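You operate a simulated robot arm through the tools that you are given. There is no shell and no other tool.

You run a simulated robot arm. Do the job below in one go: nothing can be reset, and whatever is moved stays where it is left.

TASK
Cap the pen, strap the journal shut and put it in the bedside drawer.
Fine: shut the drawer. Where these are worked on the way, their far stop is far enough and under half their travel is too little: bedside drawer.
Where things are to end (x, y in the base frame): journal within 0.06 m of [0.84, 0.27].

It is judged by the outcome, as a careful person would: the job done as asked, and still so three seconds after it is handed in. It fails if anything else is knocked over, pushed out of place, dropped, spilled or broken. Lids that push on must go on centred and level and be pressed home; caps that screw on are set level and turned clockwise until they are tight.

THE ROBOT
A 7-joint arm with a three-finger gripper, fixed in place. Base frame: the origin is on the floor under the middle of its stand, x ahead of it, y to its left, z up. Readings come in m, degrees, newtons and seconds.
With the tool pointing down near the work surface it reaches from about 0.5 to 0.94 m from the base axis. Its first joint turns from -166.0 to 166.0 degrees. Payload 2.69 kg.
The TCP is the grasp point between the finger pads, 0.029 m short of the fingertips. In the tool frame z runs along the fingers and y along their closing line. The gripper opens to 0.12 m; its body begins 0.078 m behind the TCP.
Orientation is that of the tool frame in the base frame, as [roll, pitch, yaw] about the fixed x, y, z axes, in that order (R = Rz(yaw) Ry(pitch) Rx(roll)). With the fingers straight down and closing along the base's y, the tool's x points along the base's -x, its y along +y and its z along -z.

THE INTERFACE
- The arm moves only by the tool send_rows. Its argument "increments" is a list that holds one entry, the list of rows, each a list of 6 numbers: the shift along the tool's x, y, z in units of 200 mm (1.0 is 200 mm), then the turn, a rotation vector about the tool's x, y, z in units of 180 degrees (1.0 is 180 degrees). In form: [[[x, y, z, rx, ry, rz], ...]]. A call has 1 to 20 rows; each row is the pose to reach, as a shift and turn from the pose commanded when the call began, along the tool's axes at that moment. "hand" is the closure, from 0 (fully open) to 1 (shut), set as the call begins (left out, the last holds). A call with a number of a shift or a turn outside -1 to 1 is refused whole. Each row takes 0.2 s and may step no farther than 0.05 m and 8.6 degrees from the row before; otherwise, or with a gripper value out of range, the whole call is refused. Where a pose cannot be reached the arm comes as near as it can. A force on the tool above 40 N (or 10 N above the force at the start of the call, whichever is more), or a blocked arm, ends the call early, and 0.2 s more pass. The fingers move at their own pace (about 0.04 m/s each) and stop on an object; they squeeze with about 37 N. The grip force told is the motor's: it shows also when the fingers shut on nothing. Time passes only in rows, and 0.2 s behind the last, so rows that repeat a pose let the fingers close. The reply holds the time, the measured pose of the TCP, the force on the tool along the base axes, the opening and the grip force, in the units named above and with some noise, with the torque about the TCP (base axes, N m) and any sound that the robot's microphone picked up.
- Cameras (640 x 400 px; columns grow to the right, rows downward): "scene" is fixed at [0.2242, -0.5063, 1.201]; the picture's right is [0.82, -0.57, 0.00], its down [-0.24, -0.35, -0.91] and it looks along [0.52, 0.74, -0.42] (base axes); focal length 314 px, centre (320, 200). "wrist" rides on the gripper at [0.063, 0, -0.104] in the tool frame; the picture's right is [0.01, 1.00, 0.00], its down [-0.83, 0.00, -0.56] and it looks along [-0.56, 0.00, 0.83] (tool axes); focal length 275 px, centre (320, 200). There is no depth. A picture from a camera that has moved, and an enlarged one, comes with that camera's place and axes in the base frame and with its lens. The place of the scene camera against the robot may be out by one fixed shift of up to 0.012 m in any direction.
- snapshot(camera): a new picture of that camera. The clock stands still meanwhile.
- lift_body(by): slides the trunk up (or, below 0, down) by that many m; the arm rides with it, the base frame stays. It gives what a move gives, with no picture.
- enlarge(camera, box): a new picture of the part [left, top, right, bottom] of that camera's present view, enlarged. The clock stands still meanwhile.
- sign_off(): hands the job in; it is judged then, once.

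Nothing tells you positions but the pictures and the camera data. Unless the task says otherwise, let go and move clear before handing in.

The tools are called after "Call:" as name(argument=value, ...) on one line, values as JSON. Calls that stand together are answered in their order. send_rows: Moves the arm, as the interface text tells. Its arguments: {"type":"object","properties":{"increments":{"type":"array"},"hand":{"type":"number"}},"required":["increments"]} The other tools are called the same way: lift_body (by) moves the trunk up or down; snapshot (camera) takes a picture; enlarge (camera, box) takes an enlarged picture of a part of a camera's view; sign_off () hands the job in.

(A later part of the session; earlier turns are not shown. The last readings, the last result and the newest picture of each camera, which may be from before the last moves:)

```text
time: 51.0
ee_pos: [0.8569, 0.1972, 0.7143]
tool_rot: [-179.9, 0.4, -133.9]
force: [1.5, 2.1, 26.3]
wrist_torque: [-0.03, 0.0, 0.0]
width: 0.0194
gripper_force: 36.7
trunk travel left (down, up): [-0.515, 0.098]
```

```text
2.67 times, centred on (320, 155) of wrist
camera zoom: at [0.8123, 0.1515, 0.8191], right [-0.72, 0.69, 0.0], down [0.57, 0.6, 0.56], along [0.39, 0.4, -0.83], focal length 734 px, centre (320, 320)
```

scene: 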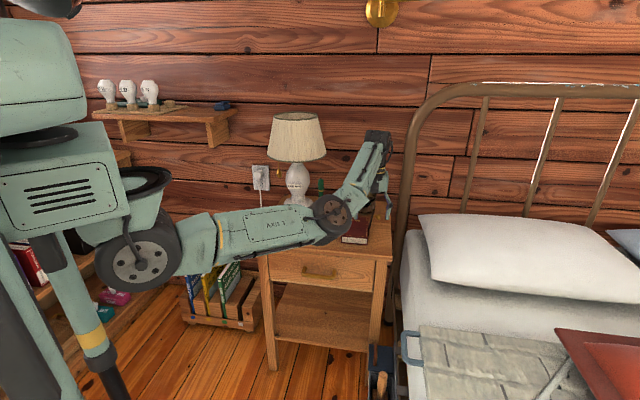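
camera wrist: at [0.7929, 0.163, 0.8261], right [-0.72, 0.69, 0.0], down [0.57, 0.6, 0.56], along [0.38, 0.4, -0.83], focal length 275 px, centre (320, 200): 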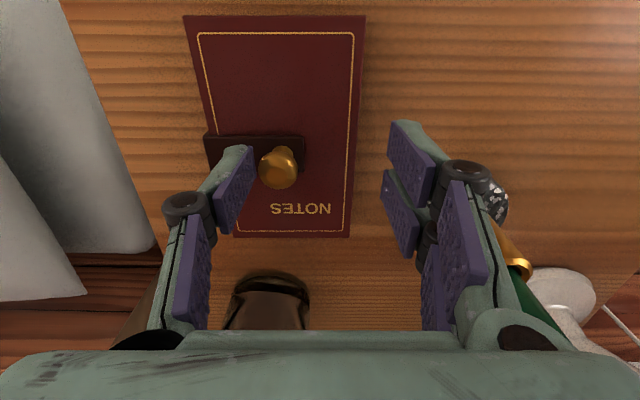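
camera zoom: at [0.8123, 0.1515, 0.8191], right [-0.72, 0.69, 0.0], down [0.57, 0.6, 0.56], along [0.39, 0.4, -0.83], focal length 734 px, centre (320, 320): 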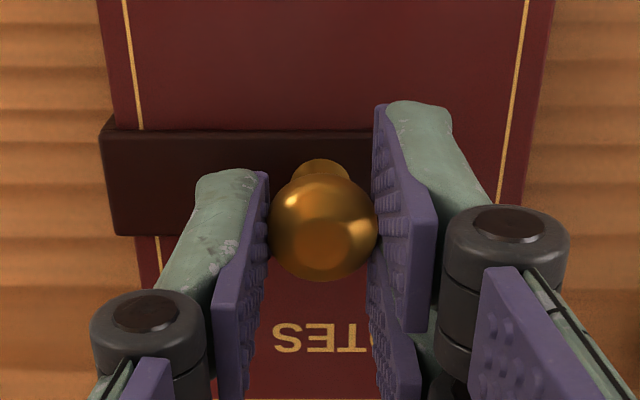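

Pressing with 26 N produced no movement, so the strap is fully down. I'll unload, open, rise clear, and then move out in front of the drawer to study the handle.

Call:
send_rows(increments=[[[0, 0, -0.02, 0, 0, 0], [0, 0, -0.02, 0, 0, 0]]])

Call:
send_rows(increments=[[[0, 0, 0, 0, 0, 0], [0, 0, 0, 0, 0, 0], [0, 0, 0, 0, 0, 0], [0, 0, 0, 0, 0, 0]]], hand=0.6)

Call:
send_rows(increments=[[[0, 0, -0.1, 0, 0, 0], [0, 0, -0.25, 0, 0, 0], [0, 0, -0.4, 0, 0, 0], [0.15, 0, -0.45, 0, 0, 0], [0.35, 0, -0.45, 0, 0, 0], [0.55, 0.05, -0.45, 0, 0, 0], [0.75, 0.1, -0.45, 0, 0, 0], [0.85, 0.1, -0.45, 0, 0, 0], [0.85, 0.1, -0.45, 0, 0, 0]]])

Call:
snapshot(camera="wrist")

Call:
snapshot(camera="scene")

```text
time: 51.6
ee_pos: [0.8582, 0.197, 0.7138]
tool_rot: [-179.9, 0.1, -133.9]
force: [6.4, 5.1, 13.3]
wrist_torque: [0.5, -0.46, 0.01]
width: 0.0194
gripper_force: 36.7
trunk travel left (down, up): [-0.515, 0.098]
```

```text
time: 52.6
ee_pos: [0.8575, 0.1967, 0.713]
tool_rot: [180.0, 0.0, -133.8]
force: [-0.6, 0.8, 0.3]
wrist_torque: [-0.01, -0.01, 0.02]
width: 0.0479
gripper_force: 0.1
trunk travel left (down, up): [-0.515, 0.098]
```

```text
time: 54.6
ee_pos: [0.7243, 0.0888, 0.8045]
tool_rot: [180.0, 0.0, -134.0]
force: [-0.1, 0.0, -0.5]
wrist_torque: [0.0, 0.01, 0.0]
width: 0.0482
gripper_force: 0.1
trunk travel left (down, up): [-0.515, 0.098]
```

```text
taken
camera wrist: at [0.6807, 0.0429, 0.9093], right [-0.72, 0.69, 0.0], down [0.57, 0.6, 0.56], along [0.38, 0.4, -0.83], focal length 275 px, centre (320, 200)
```

wrist: 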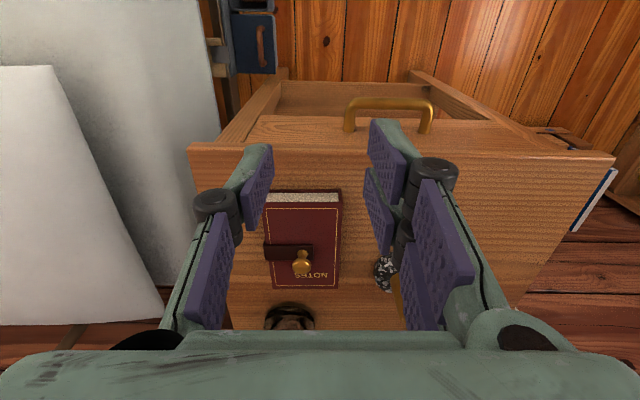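

```text
taken
```

scene: 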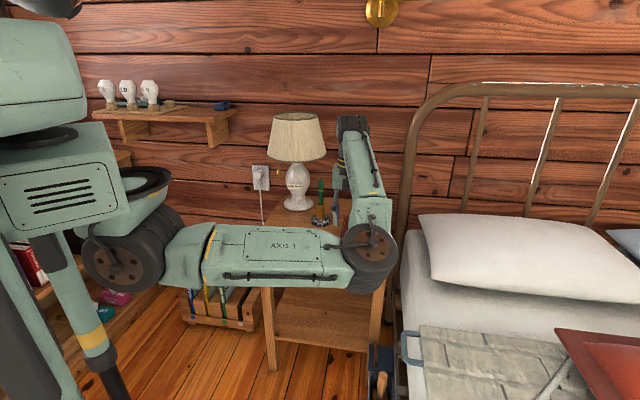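

The strap is closed across the journal, and I can now see the drawer front and its handle. I'll zoom in on the handle.

Call:
enlarge(camera="wrist", box=[310, 70, 470, 170])

Call:
enlarge(camera="wrist", box=[180, 60, 640, 170])

```text
4.00 times, centred on (390, 120) of wrist
camera zoom: at [0.6807, 0.0429, 0.9093], right [-0.72, 0.69, 0.0], down [0.57, 0.6, 0.56], along [0.38, 0.4, -0.83], focal length 1101 px, centre (40, 520)
```

zoom: 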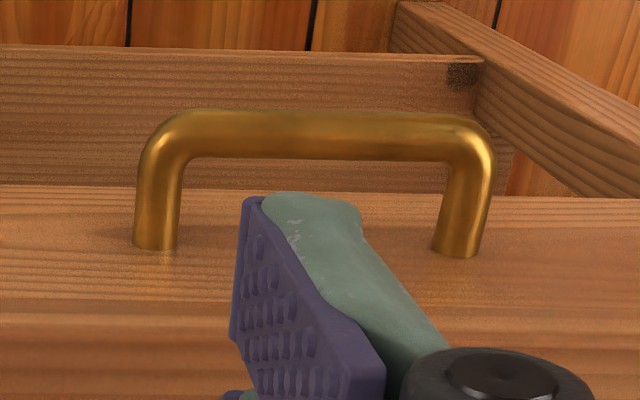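

```text
1.39 times, centred on (410, 115) of wrist
camera zoom: at [0.6807, 0.0429, 0.9093], right [-0.72, 0.69, 0.0], down [0.57, 0.6, 0.56], along [0.38, 0.4, -0.83], focal length 383 px, centre (195, 318)
```

zoom: 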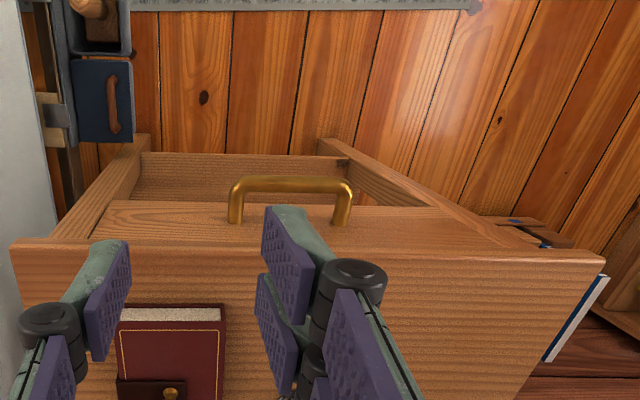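

The handle bar is centred near (0.682, 0.169, 0.555), about 15 mm thick and 34 mm off the drawer face. The gap to the table edge is too tight for vertical fingers, so I'll grip it with the tool tilted about 35° inward. First I'll turn the tool in free space in front of the table.

Call:
send_rows(increments=[[[0.03, 0.035, 0, 0, 0, 0.042], [0.06, 0.07, 0, 0, 0, 0.084], [0.09, 0.105, 0, 0, 0, 0.126], [0.12, 0.14, 0, 0, 0, 0.168], [0.15, 0.175, 0, 0, 0, 0.21], [0.18, 0.21, 0, 0, 0, 0.252], [0.21, 0.245, 0, 0, 0, 0.294], [0.24, 0.28, 0, 0, 0, 0.336], [0.27, 0.315, 0, 0, 0, 0.378], [0.29, 0.35, 0, 0, 0, 0.42], [0.31, 0.385, 0, 0, 0, 0.462], [0.323, 0.413, 0, 0, 0, 0.5], [0.323, 0.413, 0, 0, 0, 0.5]]])

Call:
snapshot(camera="wrist")

Call:
snapshot(camera="scene")

```text
time: 57.4
ee_pos: [0.6211, 0.0997, 0.8042]
tool_rot: [-180.0, 0.0, 135.9]
force: [0.2, 0.7, -0.6]
wrist_torque: [0.01, 0.02, 0.0]
width: 0.0481
gripper_force: 0.1
trunk travel left (down, up): [-0.515, 0.098]
```

```text
taken
camera wrist: at [0.574, 0.143, 0.9093], right [0.69, 0.72, 0.0], down [0.6, -0.58, 0.56], along [0.4, -0.38, -0.83], focal length 275 px, centre (320, 200)
```

wrist: 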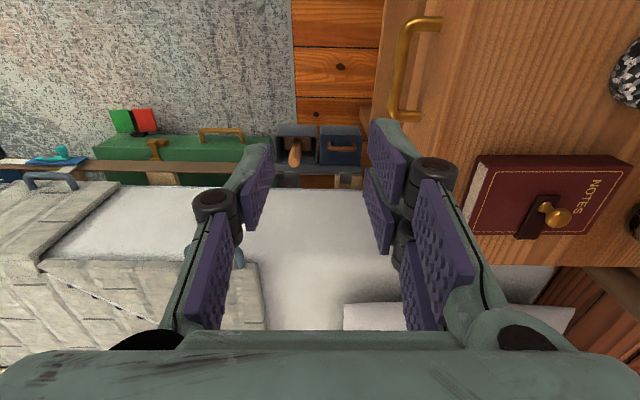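

```text
taken
```

scene: 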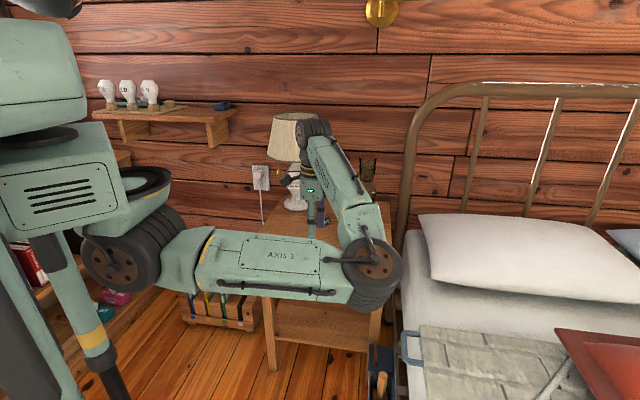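

The turn worked and the handle is in view from the left side. I'll zoom for a second measurement of the bar.

Call:
enlarge(camera="wrist", box=[360, 0, 480, 130])

```text
3.08 times, centred on (420, 65) of wrist
camera zoom: at [0.574, 0.143, 0.9093], right [0.69, 0.72, 0.0], down [0.6, -0.58, 0.56], along [0.4, -0.38, -0.83], focal length 847 px, centre (12, 615)
```

zoom: 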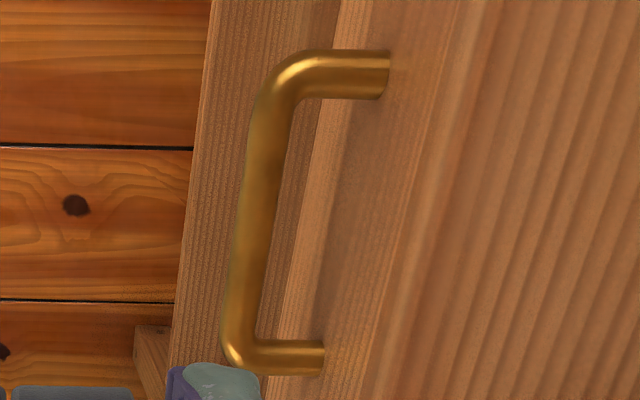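

Combining both views, the bar centre is at (0.683, 0.174, 0.544), its standoff is about 39 mm and its direction matches the table front. I'll tilt the tool 35° so the fingertips point inward and down, then check before lowering.

Call:
send_rows(increments=[[[0.006, 0.012, 0, -0.039, 0, 0], [0.012, 0.024, 0, -0.078, 0, 0], [0.02, 0.036, 0, -0.117, 0, 0], [0.026, 0.048, 0, -0.156, 0, 0], [0.033, 0.061, 0, -0.1944, 0, 0], [0.033, 0.061, 0, -0.1944, 0, 0]]], hand=0.62)

Call:
lift_body(by=-0.1)

Call:
snapshot(camera="wrist")

Call:
snapshot(camera="scene")

```text
time: 58.8
ee_pos: [0.6247, 0.1136, 0.8034]
tool_rot: [144.9, 0.1, 135.9]
force: [0.7, -0.4, 0.2]
wrist_torque: [0.0, 0.01, -0.01]
width: 0.0458
gripper_force: 0.2
trunk travel left (down, up): [-0.515, 0.098]
```

```text
time: 60.1
ee_pos: [0.6247, 0.1139, 0.703]
tool_rot: [144.9, -0.1, 136.1]
force: [0.3, -0.1, 0.6]
wrist_torque: [-0.01, -0.01, -0.02]
width: 0.0455
gripper_force: 0.0
trunk travel left (down, up): [-0.415, 0.198]
```

```text
taken
camera wrist: at [0.5368, 0.1135, 0.79], right [0.57, 0.59, 0.57], down [0.38, -0.8, 0.46], along [0.73, -0.04, -0.68], focal length 275 px, centre (320, 200)
```

wrist: 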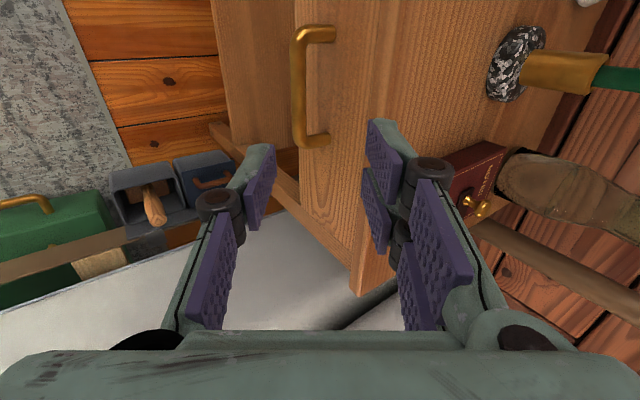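

```text
taken
```

scene: 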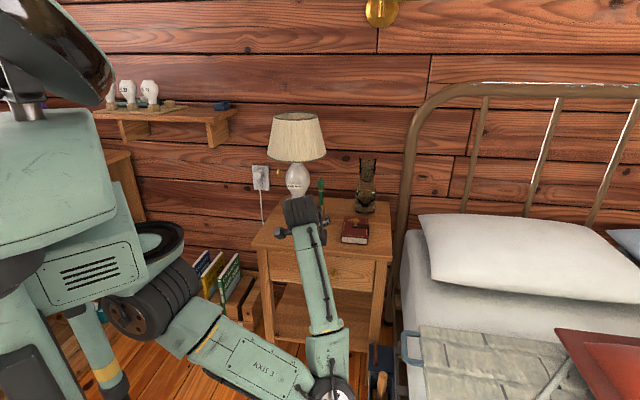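

The handle bar is now seen from the tilted tool. I'll zoom to get its position relative to the tool.

Call:
enlarge(camera="wrist", box=[260, 0, 400, 170])

Call:
enlarge(camera="scene", box=[230, 180, 400, 320])

```text
2.35 times, centred on (330, 85) of wrist
camera zoom: at [0.5368, 0.1135, 0.79], right [0.57, 0.59, 0.57], down [0.38, -0.8, 0.46], along [0.73, -0.04, -0.68], focal length 648 px, centre (296, 471)
```

zoom: 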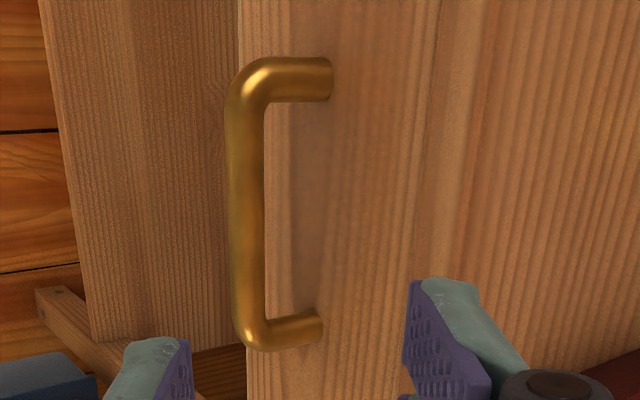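

```text
2.86 times, centred on (315, 250) of scene
camera zoom: at [0.2242, -0.5063, 1.201], right [0.82, -0.57, 0.0], down [-0.24, -0.35, -0.91], along [0.52, 0.74, -0.42], focal length 897 px, centre (334, 57)
```

zoom: 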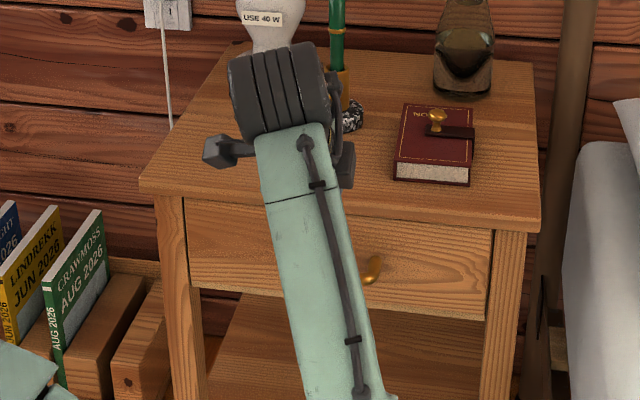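

The bar sits at about (0, -21, 177) mm in the tool frame. I'll shift sideways so the inner fingers pass behind the bar, advance most of the way and re-check.

Call:
send_rows(increments=[[[0, -0.08, 0.0, 0, 0, 0], [0, -0.1575, 0.05, 0, 0, 0], [0, -0.1575, 0.15, 0, 0, 0], [0, -0.1575, 0.25, 0, 0, 0], [0, -0.1575, 0.35, 0, 0, 0], [0, -0.1575, 0.45, 0, 0, 0], [0, -0.1575, 0.55, 0, 0, 0], [0, -0.1575, 0.55, 0, 0, 0]]])

Call:
snapshot(camera="wrist")

Call:
enlarge(camera="wrist", box=[230, 40, 430, 200])

Call:
snapshot(camera="scene")

```text
time: 61.9
ee_pos: [0.6514, 0.1396, 0.5943]
tool_rot: [144.9, 0.0, 136.0]
force: [0.5, -0.3, -0.1]
wrist_torque: [-0.03, 0.01, -0.01]
width: 0.0457
gripper_force: 0.0
trunk travel left (down, up): [-0.415, 0.198]
```

```text
taken
camera wrist: at [0.5636, 0.1399, 0.6817], right [0.57, 0.59, 0.57], down [0.38, -0.8, 0.46], along [0.73, -0.04, -0.68], focal length 275 px, centre (320, 200)
```

wrist: 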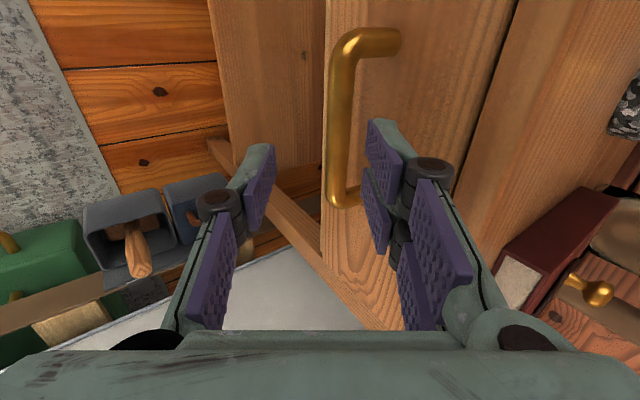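

```text
2.50 times, centred on (330, 120) of wrist
camera zoom: at [0.5636, 0.1399, 0.6817], right [0.57, 0.59, 0.57], down [0.38, -0.8, 0.46], along [0.73, -0.04, -0.68], focal length 688 px, centre (295, 400)
```

zoom: 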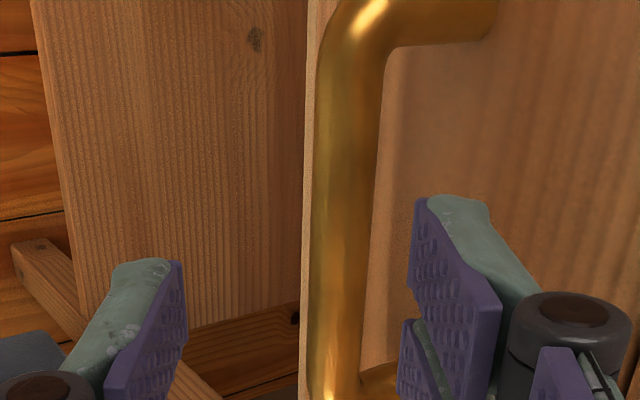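

```text
taken
```

scene: 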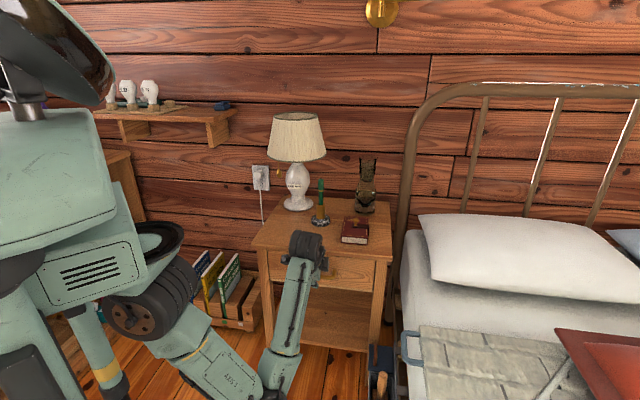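

The bar measures 17 mm to the inner-finger side, so it would clip the inner tips. I'll shift the tool 7 mm further inward, then advance so the bar lies between the pads.

Call:
send_rows(increments=[[[0, 0.035, 0.0, 0, 0, 0], [0, 0.035, 0.07, 0, 0, 0], [0, 0.035, 0.14, 0, 0, 0], [0, 0.035, 0.2, 0, 0, 0], [0, 0.035, 0.25, 0, 0, 0], [0, 0.035, 0.28, 0, 0, 0], [0, 0.035, 0.28, 0, 0, 0]]])

Call:
snapshot(camera="wrist")

Call:
enlarge(camera="wrist", box=[230, 80, 430, 260])

Call:
enlarge(camera="scene", box=[230, 180, 400, 320])

```text
time: 63.5
ee_pos: [0.6774, 0.1672, 0.5531]
tool_rot: [145.0, 0.1, 135.9]
force: [-3.5, -4.9, 3.4]
wrist_torque: [0.05, -0.06, -0.09]
width: 0.0452
gripper_force: 0.1
trunk travel left (down, up): [-0.415, 0.198]
```

```text
taken
camera wrist: at [0.5893, 0.1676, 0.6398], right [0.57, 0.59, 0.57], down [0.38, -0.8, 0.46], along [0.73, -0.04, -0.68], focal length 275 px, centre (320, 200)
```

wrist: 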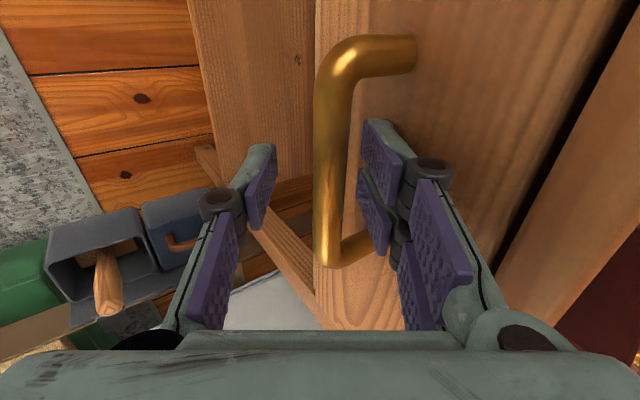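

```text
2.22 times, centred on (330, 170) of wrist
camera zoom: at [0.5893, 0.1676, 0.6398], right [0.57, 0.59, 0.57], down [0.38, -0.8, 0.46], along [0.73, -0.04, -0.68], focal length 612 px, centre (298, 267)
```

zoom: 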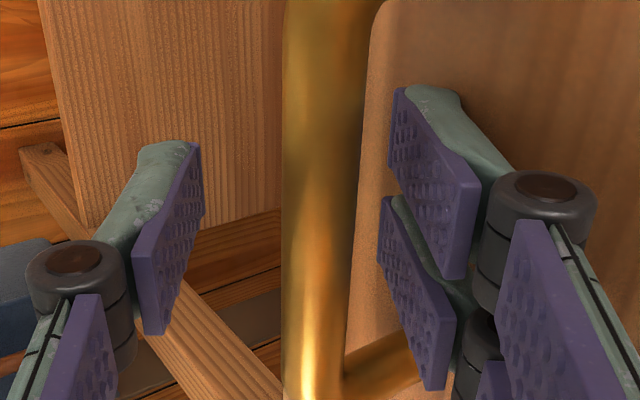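

```text
2.86 times, centred on (315, 250) of scene
camera zoom: at [0.2242, -0.5063, 1.201], right [0.82, -0.57, 0.0], down [-0.24, -0.35, -0.91], along [0.52, 0.74, -0.42], focal length 897 px, centre (334, 57)
```

zoom: 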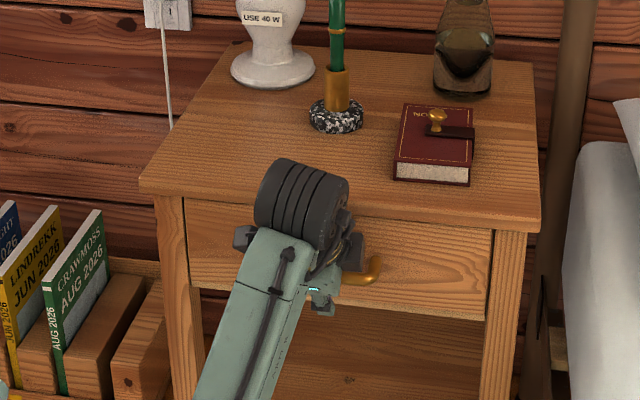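

The bar is between the pads, about 20 mm up from the fingertips, with only light contact on the drawer face. Closing on the bar.

Call:
send_rows(increments=[[[0, 0, 0, 0, 0, 0], [0, 0, 0, 0, 0, 0], [0, 0, 0, 0, 0, 0], [0, 0, 0, 0, 0, 0], [0, 0, 0, 0, 0, 0]]], hand=1)

Call:
snapshot(camera="wrist")

```text
time: 64.7
ee_pos: [0.6751, 0.168, 0.5546]
tool_rot: [145.0, 0.1, 136.0]
force: [-1.7, 3.9, 11.3]
wrist_torque: [0.49, 0.51, -0.85]
width: 0.0138
gripper_force: 39.5
trunk travel left (down, up): [-0.415, 0.198]
```

```text
taken
camera wrist: at [0.5888, 0.168, 0.6406], right [0.56, 0.59, 0.58], down [0.38, -0.81, 0.46], along [0.73, -0.04, -0.68], focal length 275 px, centre (320, 200)
```

wrist: 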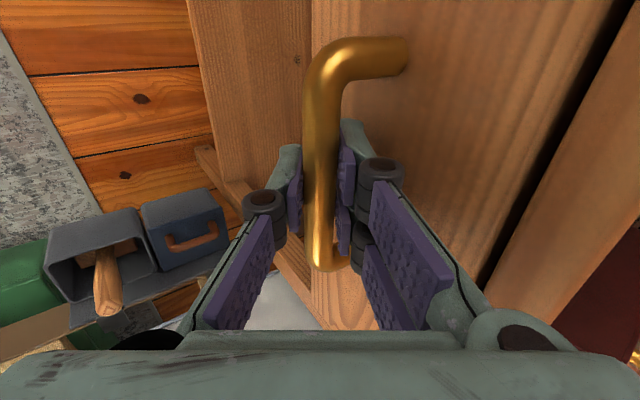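

Gripped the handle (13.8 mm, 39.5 N). I'll pull straight out 5 cm first to feel how the drawer moves.

Call:
send_rows(increments=[[[0, -0.041, -0.0287, 0, 0, 0], [0, -0.082, -0.0574, 0, 0, 0], [-0.001, -0.123, -0.0861, 0, 0, 0], [-0.002, -0.164, -0.1148, 0, 0, 0], [-0.002, -0.2048, -0.1435, 0, 0, 0], [-0.002, -0.2048, -0.1435, 0, 0, 0]]])

Call:
snapshot(camera="scene")

Call:
snapshot(camera="wrist")

```text
time: 65.2
ee_pos: [0.6703, 0.1591, 0.556]
tool_rot: [145.7, 0.3, 136.4]
force: [-3.3, 0.0, -7.7]
wrist_torque: [0.8, 0.79, -0.84]
width: 0.0138
gripper_force: 40.2
trunk travel left (down, up): [-0.415, 0.198]
stopped in row 2: the force on the tool passed its limit at 57 N (the readings are from after the stop); the commanded pose is now the measured one
```

```text
taken
```

scene: 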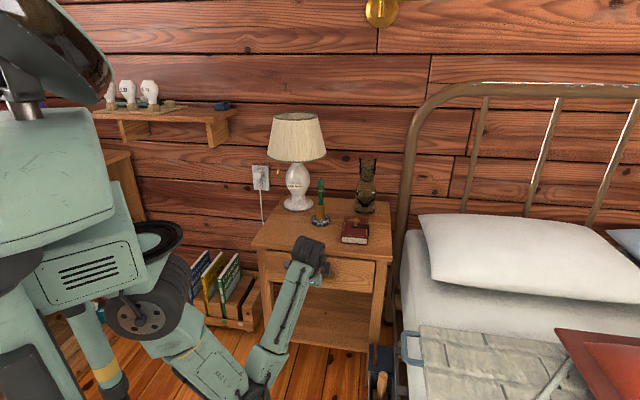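

```text
taken
camera wrist: at [0.5832, 0.1595, 0.6427], right [0.56, 0.6, 0.56], down [0.39, -0.8, 0.47], along [0.73, -0.04, -0.68], focal length 275 px, centre (320, 200)
```

wrist: 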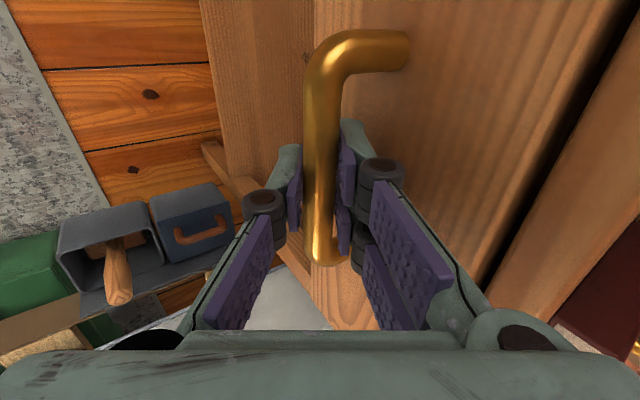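

The drawer moved about 1 cm, then a force spike stopped the call, probably from pulling too briskly. I'll pull more slowly.

Call:
send_rows(increments=[[[0, -0.008, -0.0057, 0, 0, 0], [0, -0.02, -0.014, 0, 0, 0], [0, -0.035, -0.0245, 0, 0, 0], [0, -0.05, -0.035, 0, 0, 0], [0, -0.065, -0.0455, 0, 0, 0], [-0.001, -0.08, -0.056, 0, 0, 0], [-0.001, -0.095, -0.0665, 0, 0, 0], [-0.001, -0.11, -0.077, 0, 0, 0], [-0.001, -0.125, -0.0875, 0, 0, 0], [-0.001, -0.14, -0.098, 0, 0, 0], [-0.001, -0.14, -0.098, 0, 0, 0]]])

Call:
snapshot(camera="wrist")

```text
time: 65.7
ee_pos: [0.6696, 0.1567, 0.5559]
tool_rot: [145.9, 0.6, 136.8]
force: [-1.0, 1.9, -2.1]
wrist_torque: [0.78, 0.76, -0.94]
width: 0.0144
gripper_force: 40.8
trunk travel left (down, up): [-0.415, 0.198]
stopped in row 2: the force on the tool passed its limit at 41 N (the readings are from after the stop); the commanded pose is now the measured one
```

```text
taken
camera wrist: at [0.5823, 0.158, 0.6432], right [0.56, 0.61, 0.56], down [0.39, -0.79, 0.47], along [0.73, -0.04, -0.68], focal length 275 px, centre (320, 200)
```

wrist: 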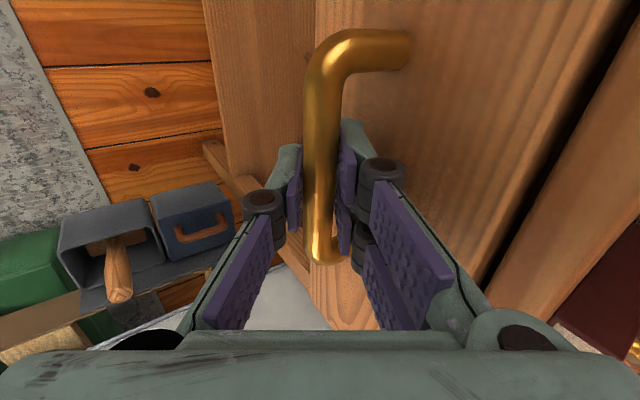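

Another stop at 41 N with little motion. I'll check how far the drawer has actually come out.

Call:
enlarge(camera="scene", box=[250, 220, 400, 320])

Call:
enlarge(camera="wrist", box=[280, 0, 640, 300])

```text
4.00 times, centred on (325, 270) of scene
camera zoom: at [0.2242, -0.5063, 1.201], right [0.82, -0.57, 0.0], down [-0.24, -0.35, -0.91], along [0.52, 0.74, -0.42], focal length 1256 px, centre (300, -80)
```

zoom: 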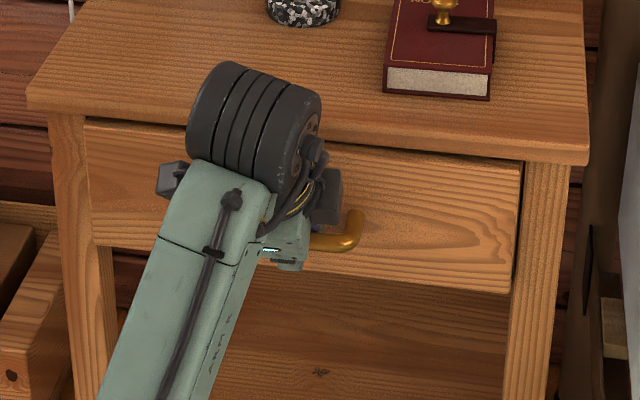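

```text
1.33 times, centred on (460, 150) of wrist
camera zoom: at [0.5823, 0.158, 0.6432], right [0.56, 0.61, 0.56], down [0.39, -0.79, 0.47], along [0.73, -0.04, -0.68], focal length 367 px, centre (133, 267)
```

zoom: 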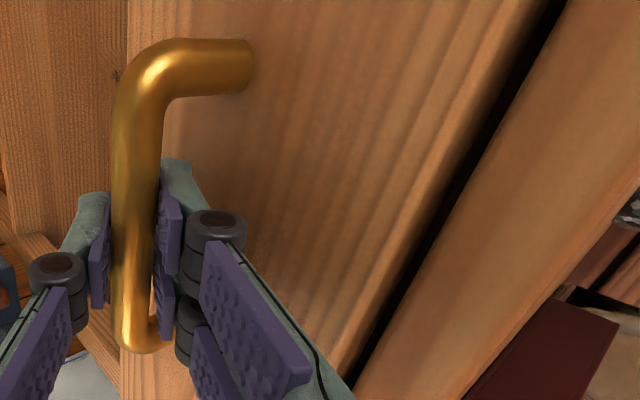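

The drawer front has come out roughly 1 cm. I'll use small increments so I can read the force vector under load without triggering the stop.

Call:
send_rows(increments=[[[0, -0.008, -0.0057, 0, 0, 0], [0, -0.012, -0.0086, 0, 0, 0], [0, -0.012, -0.0086, 0, 0, 0]]])

```text
time: 66.2
ee_pos: [0.6688, 0.1559, 0.5566]
tool_rot: [146.1, 0.6, 137.1]
force: [-0.9, 2.0, -3.7]
wrist_torque: [0.72, 0.71, -0.95]
width: 0.0144
gripper_force: 41.4
trunk travel left (down, up): [-0.415, 0.198]
stopped in row 2: the force on the tool passed its limit at 40 N (the readings are from after the stop); the commanded pose is now the measured one
```

Call:
send_rows(increments=[[[0, -0.004, -0.0029, 0, 0, 0], [0, -0.0075, -0.0052, 0, 0, 0], [0, -0.0075, -0.0052, 0, 0, 0]]])

```text
time: 67.0
ee_pos: [0.6678, 0.1537, 0.5567]
tool_rot: [146.3, 0.8, 137.3]
force: [-1.4, 3.3, -8.7]
wrist_torque: [0.63, 0.62, -0.99]
width: 0.0146
gripper_force: 41.3
trunk travel left (down, up): [-0.415, 0.198]
stopped in row 3: the force on the tool passed its limit at 40 N (the readings are from after the stop); the commanded pose is now the measured one
```

Each stop re-seeds the commanded pose with noise, and a rigid grip turns that into large side forces. I'll loosen the grip to a loose hook, with the inner fingers behind the bar, and pull that way.

Call:
send_rows(increments=[[[0, 0, 0, 0, 0, 0], [0, 0, 0, 0, 0, 0], [0, 0, 0, 0, 0, 0]]], hand=0.78)

Call:
snapshot(camera="wrist")

```text
time: 67.8
ee_pos: [0.6684, 0.1535, 0.5573]
tool_rot: [146.2, 1.0, 137.3]
force: [0.6, 0.6, -0.2]
wrist_torque: [0.05, -0.01, -0.02]
width: 0.0265
gripper_force: 0.0
trunk travel left (down, up): [-0.415, 0.198]
```

```text
taken
camera wrist: at [0.5808, 0.1549, 0.6449], right [0.55, 0.62, 0.56], down [0.4, -0.78, 0.48], along [0.73, -0.04, -0.68], focal length 275 px, centre (320, 200)
```

wrist: 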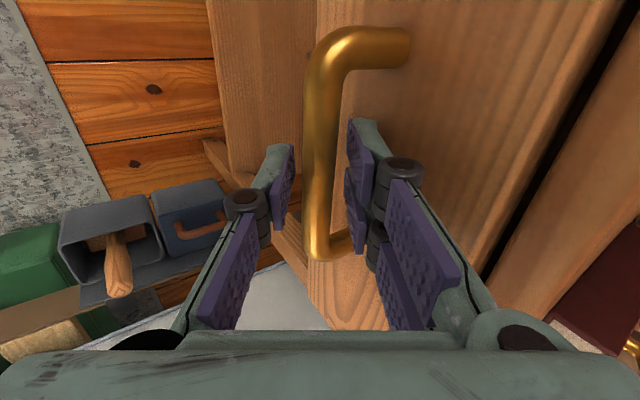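

Side forces are gone and the bar is loosely captured. Now I'll pull out slowly.

Call:
send_rows(increments=[[[0, -0.02, -0.0134, 0, 0, 0], [0, -0.04, -0.027, 0, 0, 0], [0, -0.06, -0.04, 0, 0, 0], [0, -0.08, -0.0535, 0, 0, 0], [0, -0.1, -0.067, 0, 0, 0], [0, -0.12, -0.08, 0, 0, 0], [0, -0.14, -0.0935, 0, 0, 0], [0, -0.16, -0.107, 0, 0, 0], [0, -0.16, -0.107, 0, 0, 0]]])

Call:
snapshot(camera="wrist")

Call:
enlarge(camera="scene", box=[220, 200, 420, 340])

```text
time: 70.0
ee_pos: [0.6539, 0.1209, 0.5843]
tool_rot: [144.6, 3.6, 137.1]
force: [-0.6, 0.3, -0.1]
wrist_torque: [-0.01, 0.03, 0.01]
width: 0.0263
gripper_force: 0.0
trunk travel left (down, up): [-0.415, 0.198]
stopped in row 9: the arm was blocked; the commanded pose is now the measured one
```

```text
taken
camera wrist: at [0.5619, 0.1224, 0.666], right [0.52, 0.63, 0.58], down [0.37, -0.78, 0.51], along [0.77, -0.05, -0.64], focal length 275 px, centre (320, 200)
```

wrist: 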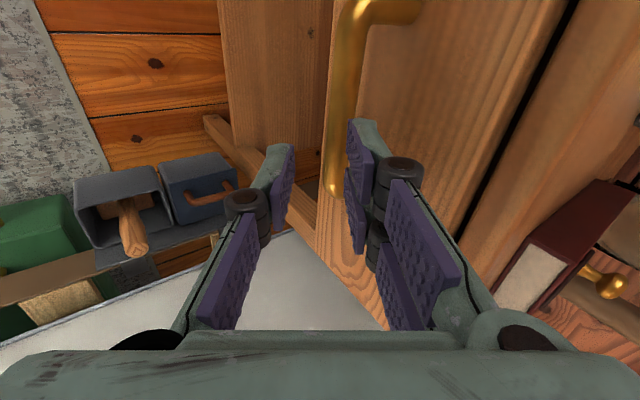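

```text
2.86 times, centred on (320, 270) of scene
camera zoom: at [0.2242, -0.5063, 1.201], right [0.82, -0.57, 0.0], down [-0.24, -0.35, -0.91], along [0.52, 0.74, -0.42], focal length 897 px, centre (320, 0)
```

zoom: 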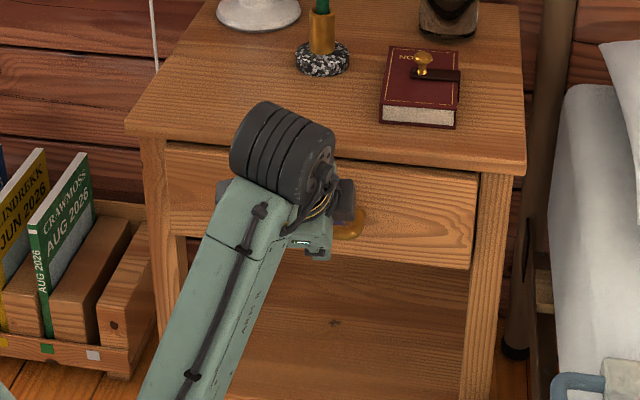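

The arm itself was blocked: the TCP slid up to z = 0.584 off the bar, so I'm near a joint or body limit rather than fighting the drawer. I'll look at the whole scene.

Call:
snapshot(camera="scene")

Call:
enlarge(camera="scene", box=[0, 0, 420, 400])

```text
taken
```

scene: 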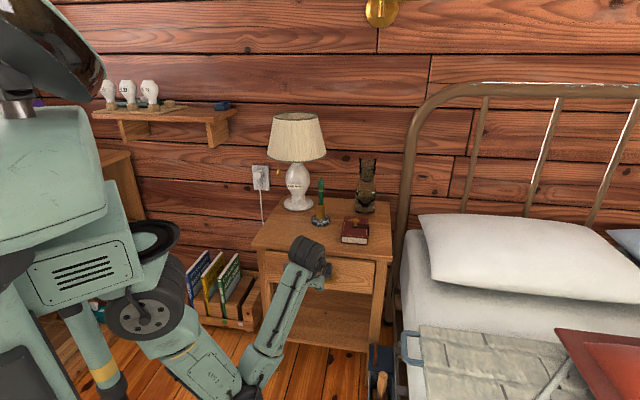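

```text
1.00 times, centred on (210, 200) of scene (not enlarged: the box is as wide or as high as the picture)
camera zoom: at [0.2242, -0.5063, 1.201], right [0.82, -0.57, 0.0], down [-0.24, -0.35, -0.91], along [0.52, 0.74, -0.42], focal length 314 px, centre (430, 200)
```

zoom: 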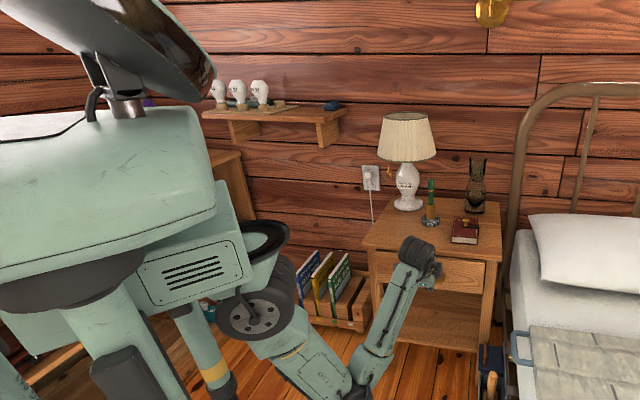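

The folded arm is at its limit because the tilt puts the wrist too close to the body. The drawer is out 2 cm or so, which leaves room for a vertical grip on the bar, and that needs less reach. I'll lift straight up with the trunk, straighten the tool and look.

Call:
lift_body(by=0.1)

Call:
snapshot(camera="wrist")

```text
time: 71.3
ee_pos: [0.6569, 0.121, 0.6749]
tool_rot: [145.0, 3.3, 137.1]
force: [0.4, -0.2, 0.7]
wrist_torque: [-0.04, -0.05, 0.03]
width: 0.0265
gripper_force: 0.0
trunk travel left (down, up): [-0.515, 0.098]
```

```text
taken
camera wrist: at [0.5643, 0.1228, 0.7582], right [0.53, 0.63, 0.57], down [0.37, -0.78, 0.5], along [0.76, -0.05, -0.65], focal length 275 px, centre (320, 200)
```

wrist: 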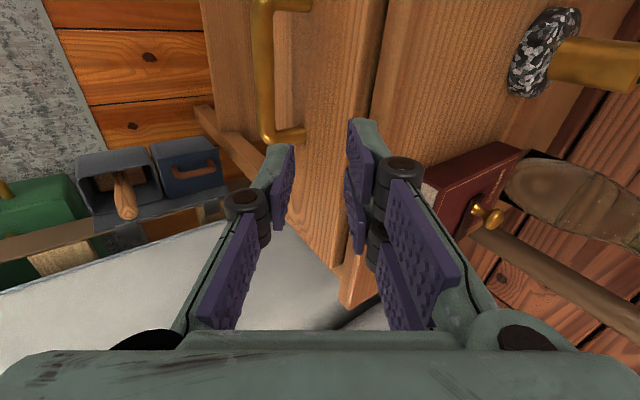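

Clear of the handle. I'll bring the tool back to vertical, then raise the trunk fully so the arm reaches down from above instead of folding.

Call:
send_rows(increments=[[[0, 0, -0.03, 0.0389, 0.0033, 0.0018], [0, 0, -0.06, 0.0778, 0.0067, 0.0036], [0, 0, -0.06, 0.1166, 0.01, 0.0053], [0, 0, -0.06, 0.1555, 0.0133, 0.0071], [0, 0, -0.06, 0.1944, 0.0167, 0.0089], [0, 0, -0.06, 0.1944, 0.0167, 0.0089]]], hand=0.6)

Call:
lift_body(by=0.095)

Call:
snapshot(camera="wrist")

Call:
snapshot(camera="scene")

```text
time: 72.7
ee_pos: [0.651, 0.116, 0.6848]
tool_rot: [180.0, 0.0, 136.5]
force: [-0.6, 0.9, -0.3]
wrist_torque: [0.01, 0.01, 0.0]
width: 0.048
gripper_force: 0.0
trunk travel left (down, up): [-0.515, 0.098]
```

```text
time: 74.0
ee_pos: [0.6501, 0.1164, 0.7808]
tool_rot: [179.9, 0.1, 136.5]
force: [0.4, -0.3, 0.1]
wrist_torque: [-0.01, 0.0, -0.04]
width: 0.0477
gripper_force: 0.0
trunk travel left (down, up): [-0.61, 0.003]
```

```text
taken
camera wrist: at [0.6041, 0.1594, 0.8858], right [0.68, 0.73, 0.0], down [0.61, -0.57, 0.56], along [0.41, -0.38, -0.83], focal length 275 px, centre (320, 200)
```

wrist: 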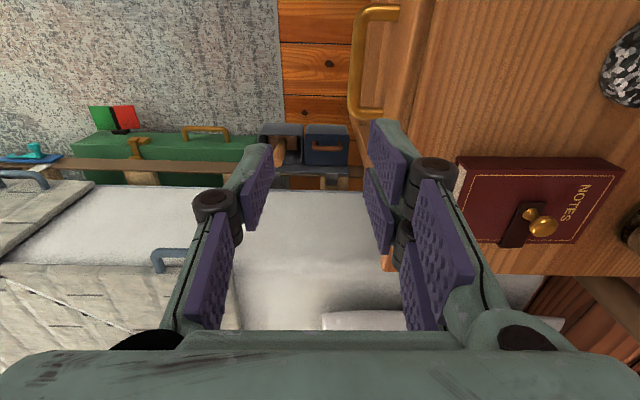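

```text
taken
```

scene: 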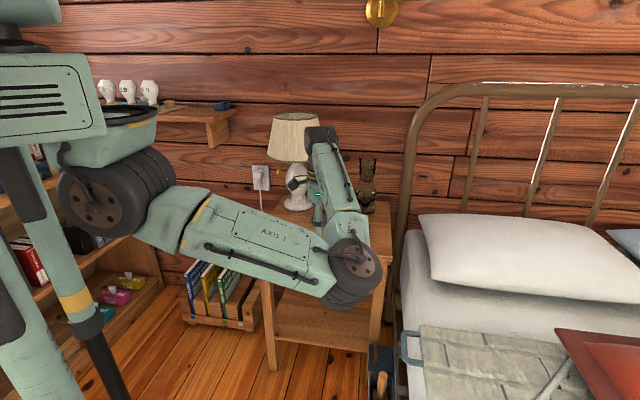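

Call:
enlarge(camera="wrist", box=[330, 0, 450, 130])

```text
3.08 times, centred on (390, 65) of wrist
camera zoom: at [0.6041, 0.1594, 0.8858], right [0.68, 0.73, 0.0], down [0.61, -0.57, 0.56], along [0.41, -0.38, -0.83], focal length 847 px, centre (105, 615)
```

zoom: 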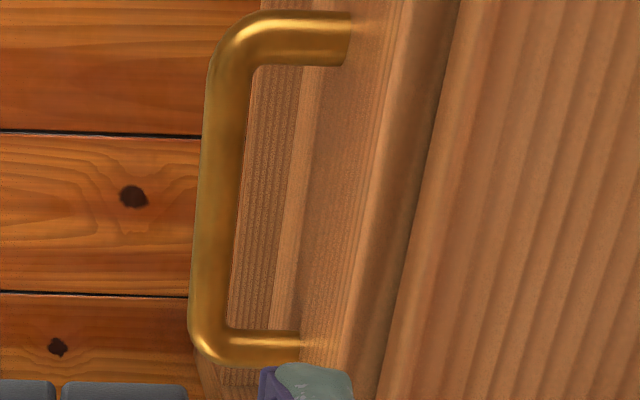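

The drawer is already 2.3 cm out, and the bar is now at about (0.6685, 0.1556). There's 33 mm between bar and table edge, enough for a vertical finger. I'll line up above it and descend most of the way, then check.

Call:
send_rows(increments=[[[0.05, 0.094, 0, 0, 0, 0], [0.1, 0.188, 0, 0, 0, 0], [0.1, 0.188, 0.15, 0, 0, 0], [0.1, 0.188, 0.3, 0, 0, 0], [0.1, 0.188, 0.45, 0, 0, 0], [0.1, 0.188, 0.6, 0, 0, 0], [0.1, 0.188, 0.75, 0, 0, 0], [0.1, 0.188, 0.75, 0, 0, 0]]], hand=0.7)

Call:
snapshot(camera="wrist")

Call:
snapshot(camera="scene")

```text
time: 75.8
ee_pos: [0.6621, 0.1577, 0.6306]
tool_rot: [179.8, 0.0, 136.5]
force: [-0.9, -0.5, -0.2]
wrist_torque: [0.01, -0.01, 0.01]
width: 0.036
gripper_force: 0.0
trunk travel left (down, up): [-0.61, 0.003]
```

```text
taken
camera wrist: at [0.6154, 0.2006, 0.7358], right [0.68, 0.73, 0.0], down [0.6, -0.57, 0.56], along [0.41, -0.38, -0.83], focal length 275 px, centre (320, 200)
```

wrist: 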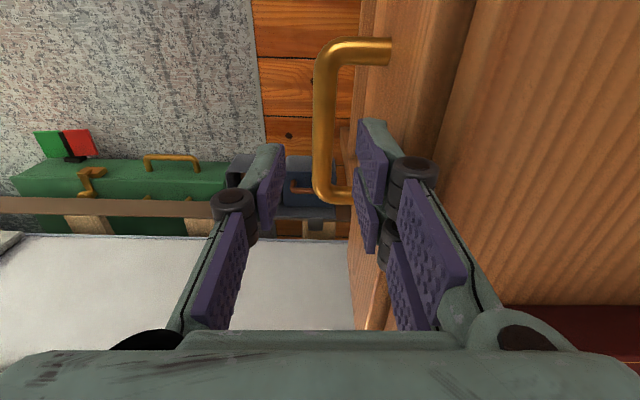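

```text
taken
```

scene: 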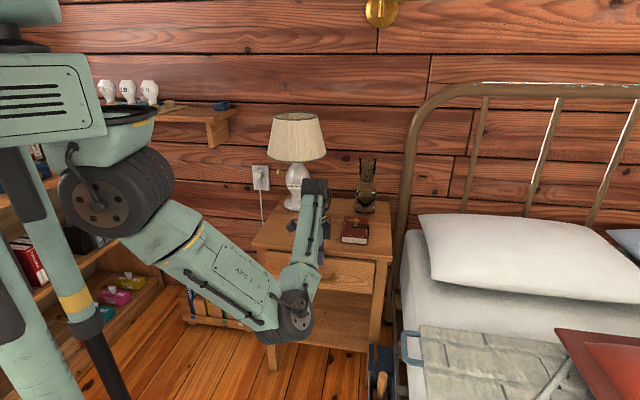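

The bar lies between the pads with good clearance on both sides. I'll descend the last 68 mm around it.

Call:
send_rows(increments=[[[0, 0, 0.1, 0, 0, 0], [0, 0, 0.2, 0, 0, 0], [0, 0, 0.27, 0, 0, 0], [0, 0, 0.31, 0, 0, 0], [0, 0, 0.34, 0, 0, 0], [0, 0, 0.34, 0, 0, 0]]])

Call:
snapshot(camera="wrist")

Call:
enlarge(camera="scene", box=[230, 180, 400, 320])

```text
time: 77.2
ee_pos: [0.6618, 0.1575, 0.5625]
tool_rot: [179.9, 0.0, 136.5]
force: [-0.6, 0.5, -0.5]
wrist_torque: [-0.05, 0.01, -0.02]
width: 0.0361
gripper_force: 0.0
trunk travel left (down, up): [-0.61, 0.003]
```

```text
taken
camera wrist: at [0.6152, 0.2005, 0.6678], right [0.68, 0.73, 0.0], down [0.61, -0.57, 0.56], along [0.41, -0.38, -0.83], focal length 275 px, centre (320, 200)
```

wrist: 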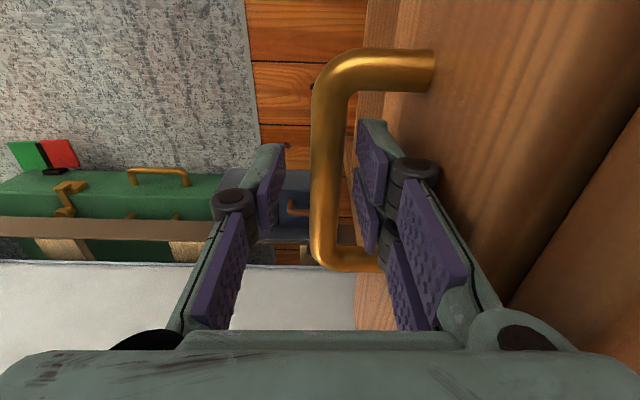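

```text
2.86 times, centred on (315, 250) of scene
camera zoom: at [0.2242, -0.5063, 1.201], right [0.82, -0.57, 0.0], down [-0.24, -0.35, -0.91], along [0.52, 0.74, -0.42], focal length 897 px, centre (334, 57)
```

zoom: 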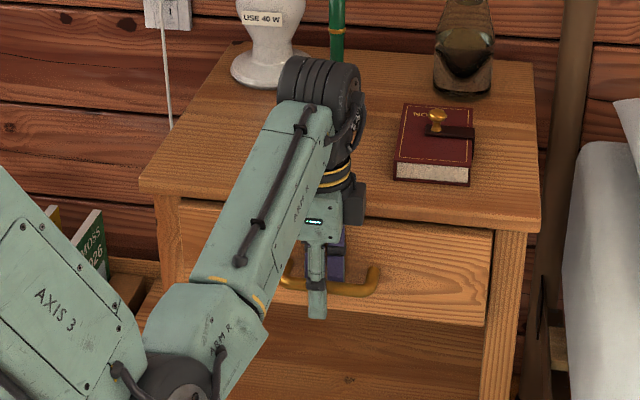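

The fingers straddle the bar with no contact. I'll pull outward with a loose vertical hook, the inner fingers against the back of the bar.

Call:
send_rows(increments=[[[0, -0.03, 0, 0, 0, 0], [0, -0.06, 0, 0, 0, 0], [0, -0.09, 0, 0, 0, 0], [0, -0.12, 0, 0, 0, 0], [0, -0.15, 0, 0, 0, 0], [0, -0.18, 0, 0, 0, 0], [0, -0.21, 0, 0, 0, 0], [0, -0.24, 0, 0, 0, 0], [0, -0.27, 0, 0, 0, 0], [0, -0.3, 0, 0, 0, 0], [0, -0.3, 0, 0, 0, 0]]])

Call:
snapshot(camera="wrist")

Call:
snapshot(camera="scene")

```text
time: 79.6
ee_pos: [0.6223, 0.1143, 0.5635]
tool_rot: [179.8, 0.1, 136.6]
force: [0.3, 0.9, -1.4]
wrist_torque: [-0.02, -0.03, -0.03]
width: 0.0377
gripper_force: 0.8
trunk travel left (down, up): [-0.61, 0.003]
```

```text
taken
camera wrist: at [0.5742, 0.1573, 0.6683], right [0.68, 0.73, 0.0], down [0.61, -0.57, 0.56], along [0.41, -0.38, -0.83], focal length 275 px, centre (320, 200)
```

wrist: 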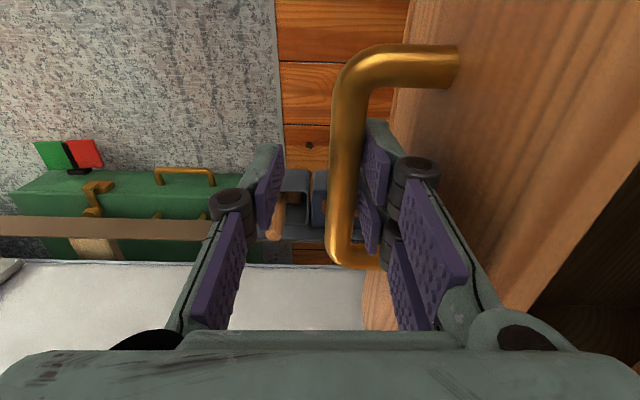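

```text
taken
```

scene: 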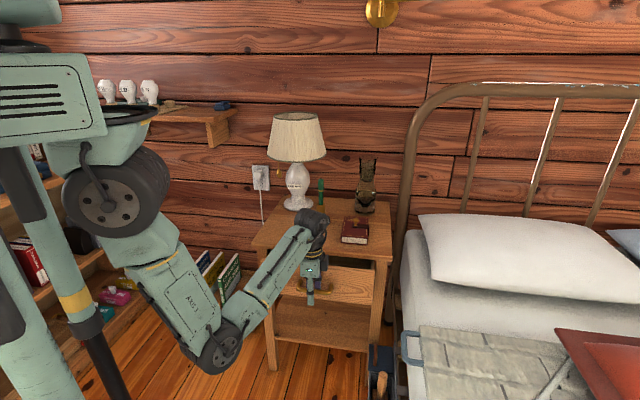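

The drawer slides easily now, about 7.5 cm open. I'll keep pulling.

Call:
send_rows(increments=[[[0, -0.03, 0, 0, 0, 0], [0, -0.06, 0, 0, 0, 0], [0, -0.09, 0, 0, 0, 0], [0, -0.12, 0, 0, 0, 0], [0, -0.15, 0, 0, 0, 0], [0, -0.18, 0, 0, 0, 0], [0, -0.21, 0, 0, 0, 0], [0, -0.24, 0, 0, 0, 0], [0, -0.27, 0, 0, 0, 0], [0, -0.3, 0, 0, 0, 0], [0, -0.3, 0, 0, 0, 0]]])

Call:
snapshot(camera="scene")

Call:
snapshot(camera="wrist")

```text
time: 82.0
ee_pos: [0.5802, 0.0703, 0.5627]
tool_rot: [179.9, 0.0, 136.5]
force: [1.5, 1.4, -0.6]
wrist_torque: [-0.03, -0.01, -0.03]
width: 0.0371
gripper_force: 0.7
trunk travel left (down, up): [-0.61, 0.003]
```

```text
taken
```

scene: 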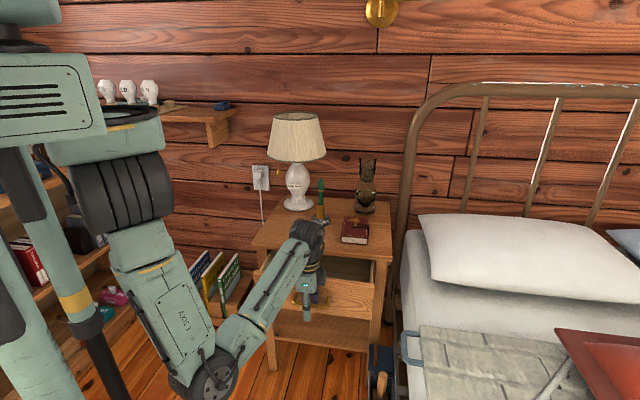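

```text
taken
camera wrist: at [0.5331, 0.1133, 0.6679], right [0.68, 0.73, 0.0], down [0.6, -0.57, 0.56], along [0.41, -0.38, -0.83], focal length 275 px, centre (320, 200)
```

wrist: 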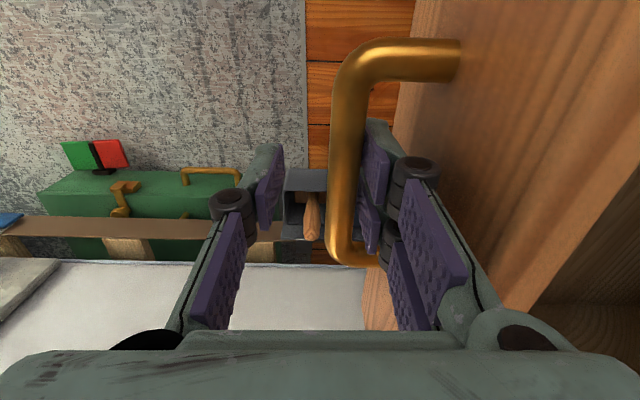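

About 13.5 cm open. Continuing to pull, watching for the stop.

Call:
send_rows(increments=[[[0, -0.03, 0, 0, 0, 0], [0, -0.06, 0, 0, 0, 0], [0, -0.09, 0, 0, 0, 0], [0, -0.12, 0, 0, 0, 0], [0, -0.15, 0, 0, 0, 0], [0, -0.18, 0, 0, 0, 0], [0, -0.21, 0, 0, 0, 0], [0, -0.24, 0, 0, 0, 0], [0, -0.27, 0, 0, 0, 0], [0, -0.3, 0, 0, 0, 0], [0, -0.3, 0, 0, 0, 0]]])

Call:
snapshot(camera="scene")

Call:
snapshot(camera="wrist")

```text
time: 84.4
ee_pos: [0.5379, 0.0277, 0.5624]
tool_rot: [179.9, 0.0, 136.5]
force: [0.4, 1.4, 1.0]
wrist_torque: [0.02, 0.0, -0.06]
width: 0.037
gripper_force: 0.9
trunk travel left (down, up): [-0.61, 0.003]
```

```text
taken
```

scene: 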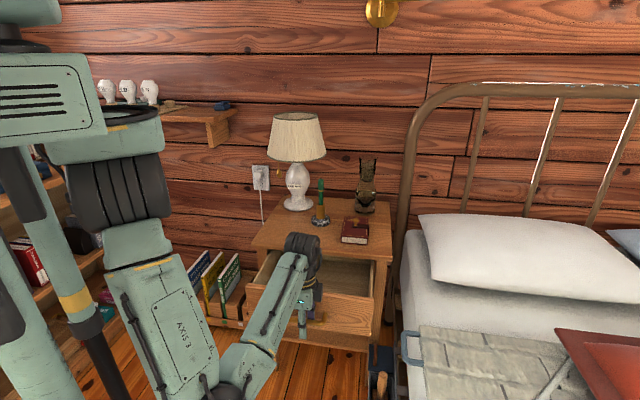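

```text
taken
camera wrist: at [0.4918, 0.0697, 0.6678], right [0.68, 0.73, 0.0], down [0.6, -0.57, 0.56], along [0.41, -0.38, -0.83], focal length 275 px, centre (320, 200)
```

wrist: 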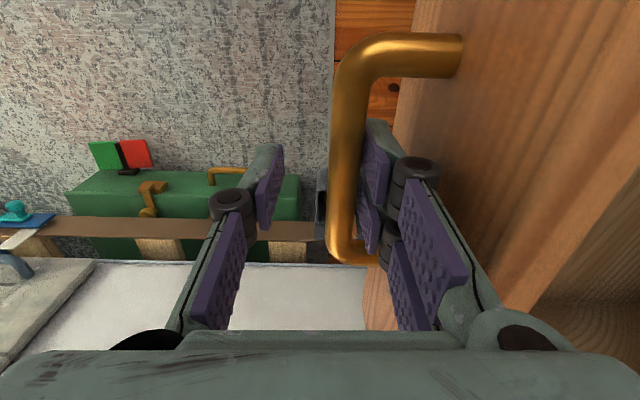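

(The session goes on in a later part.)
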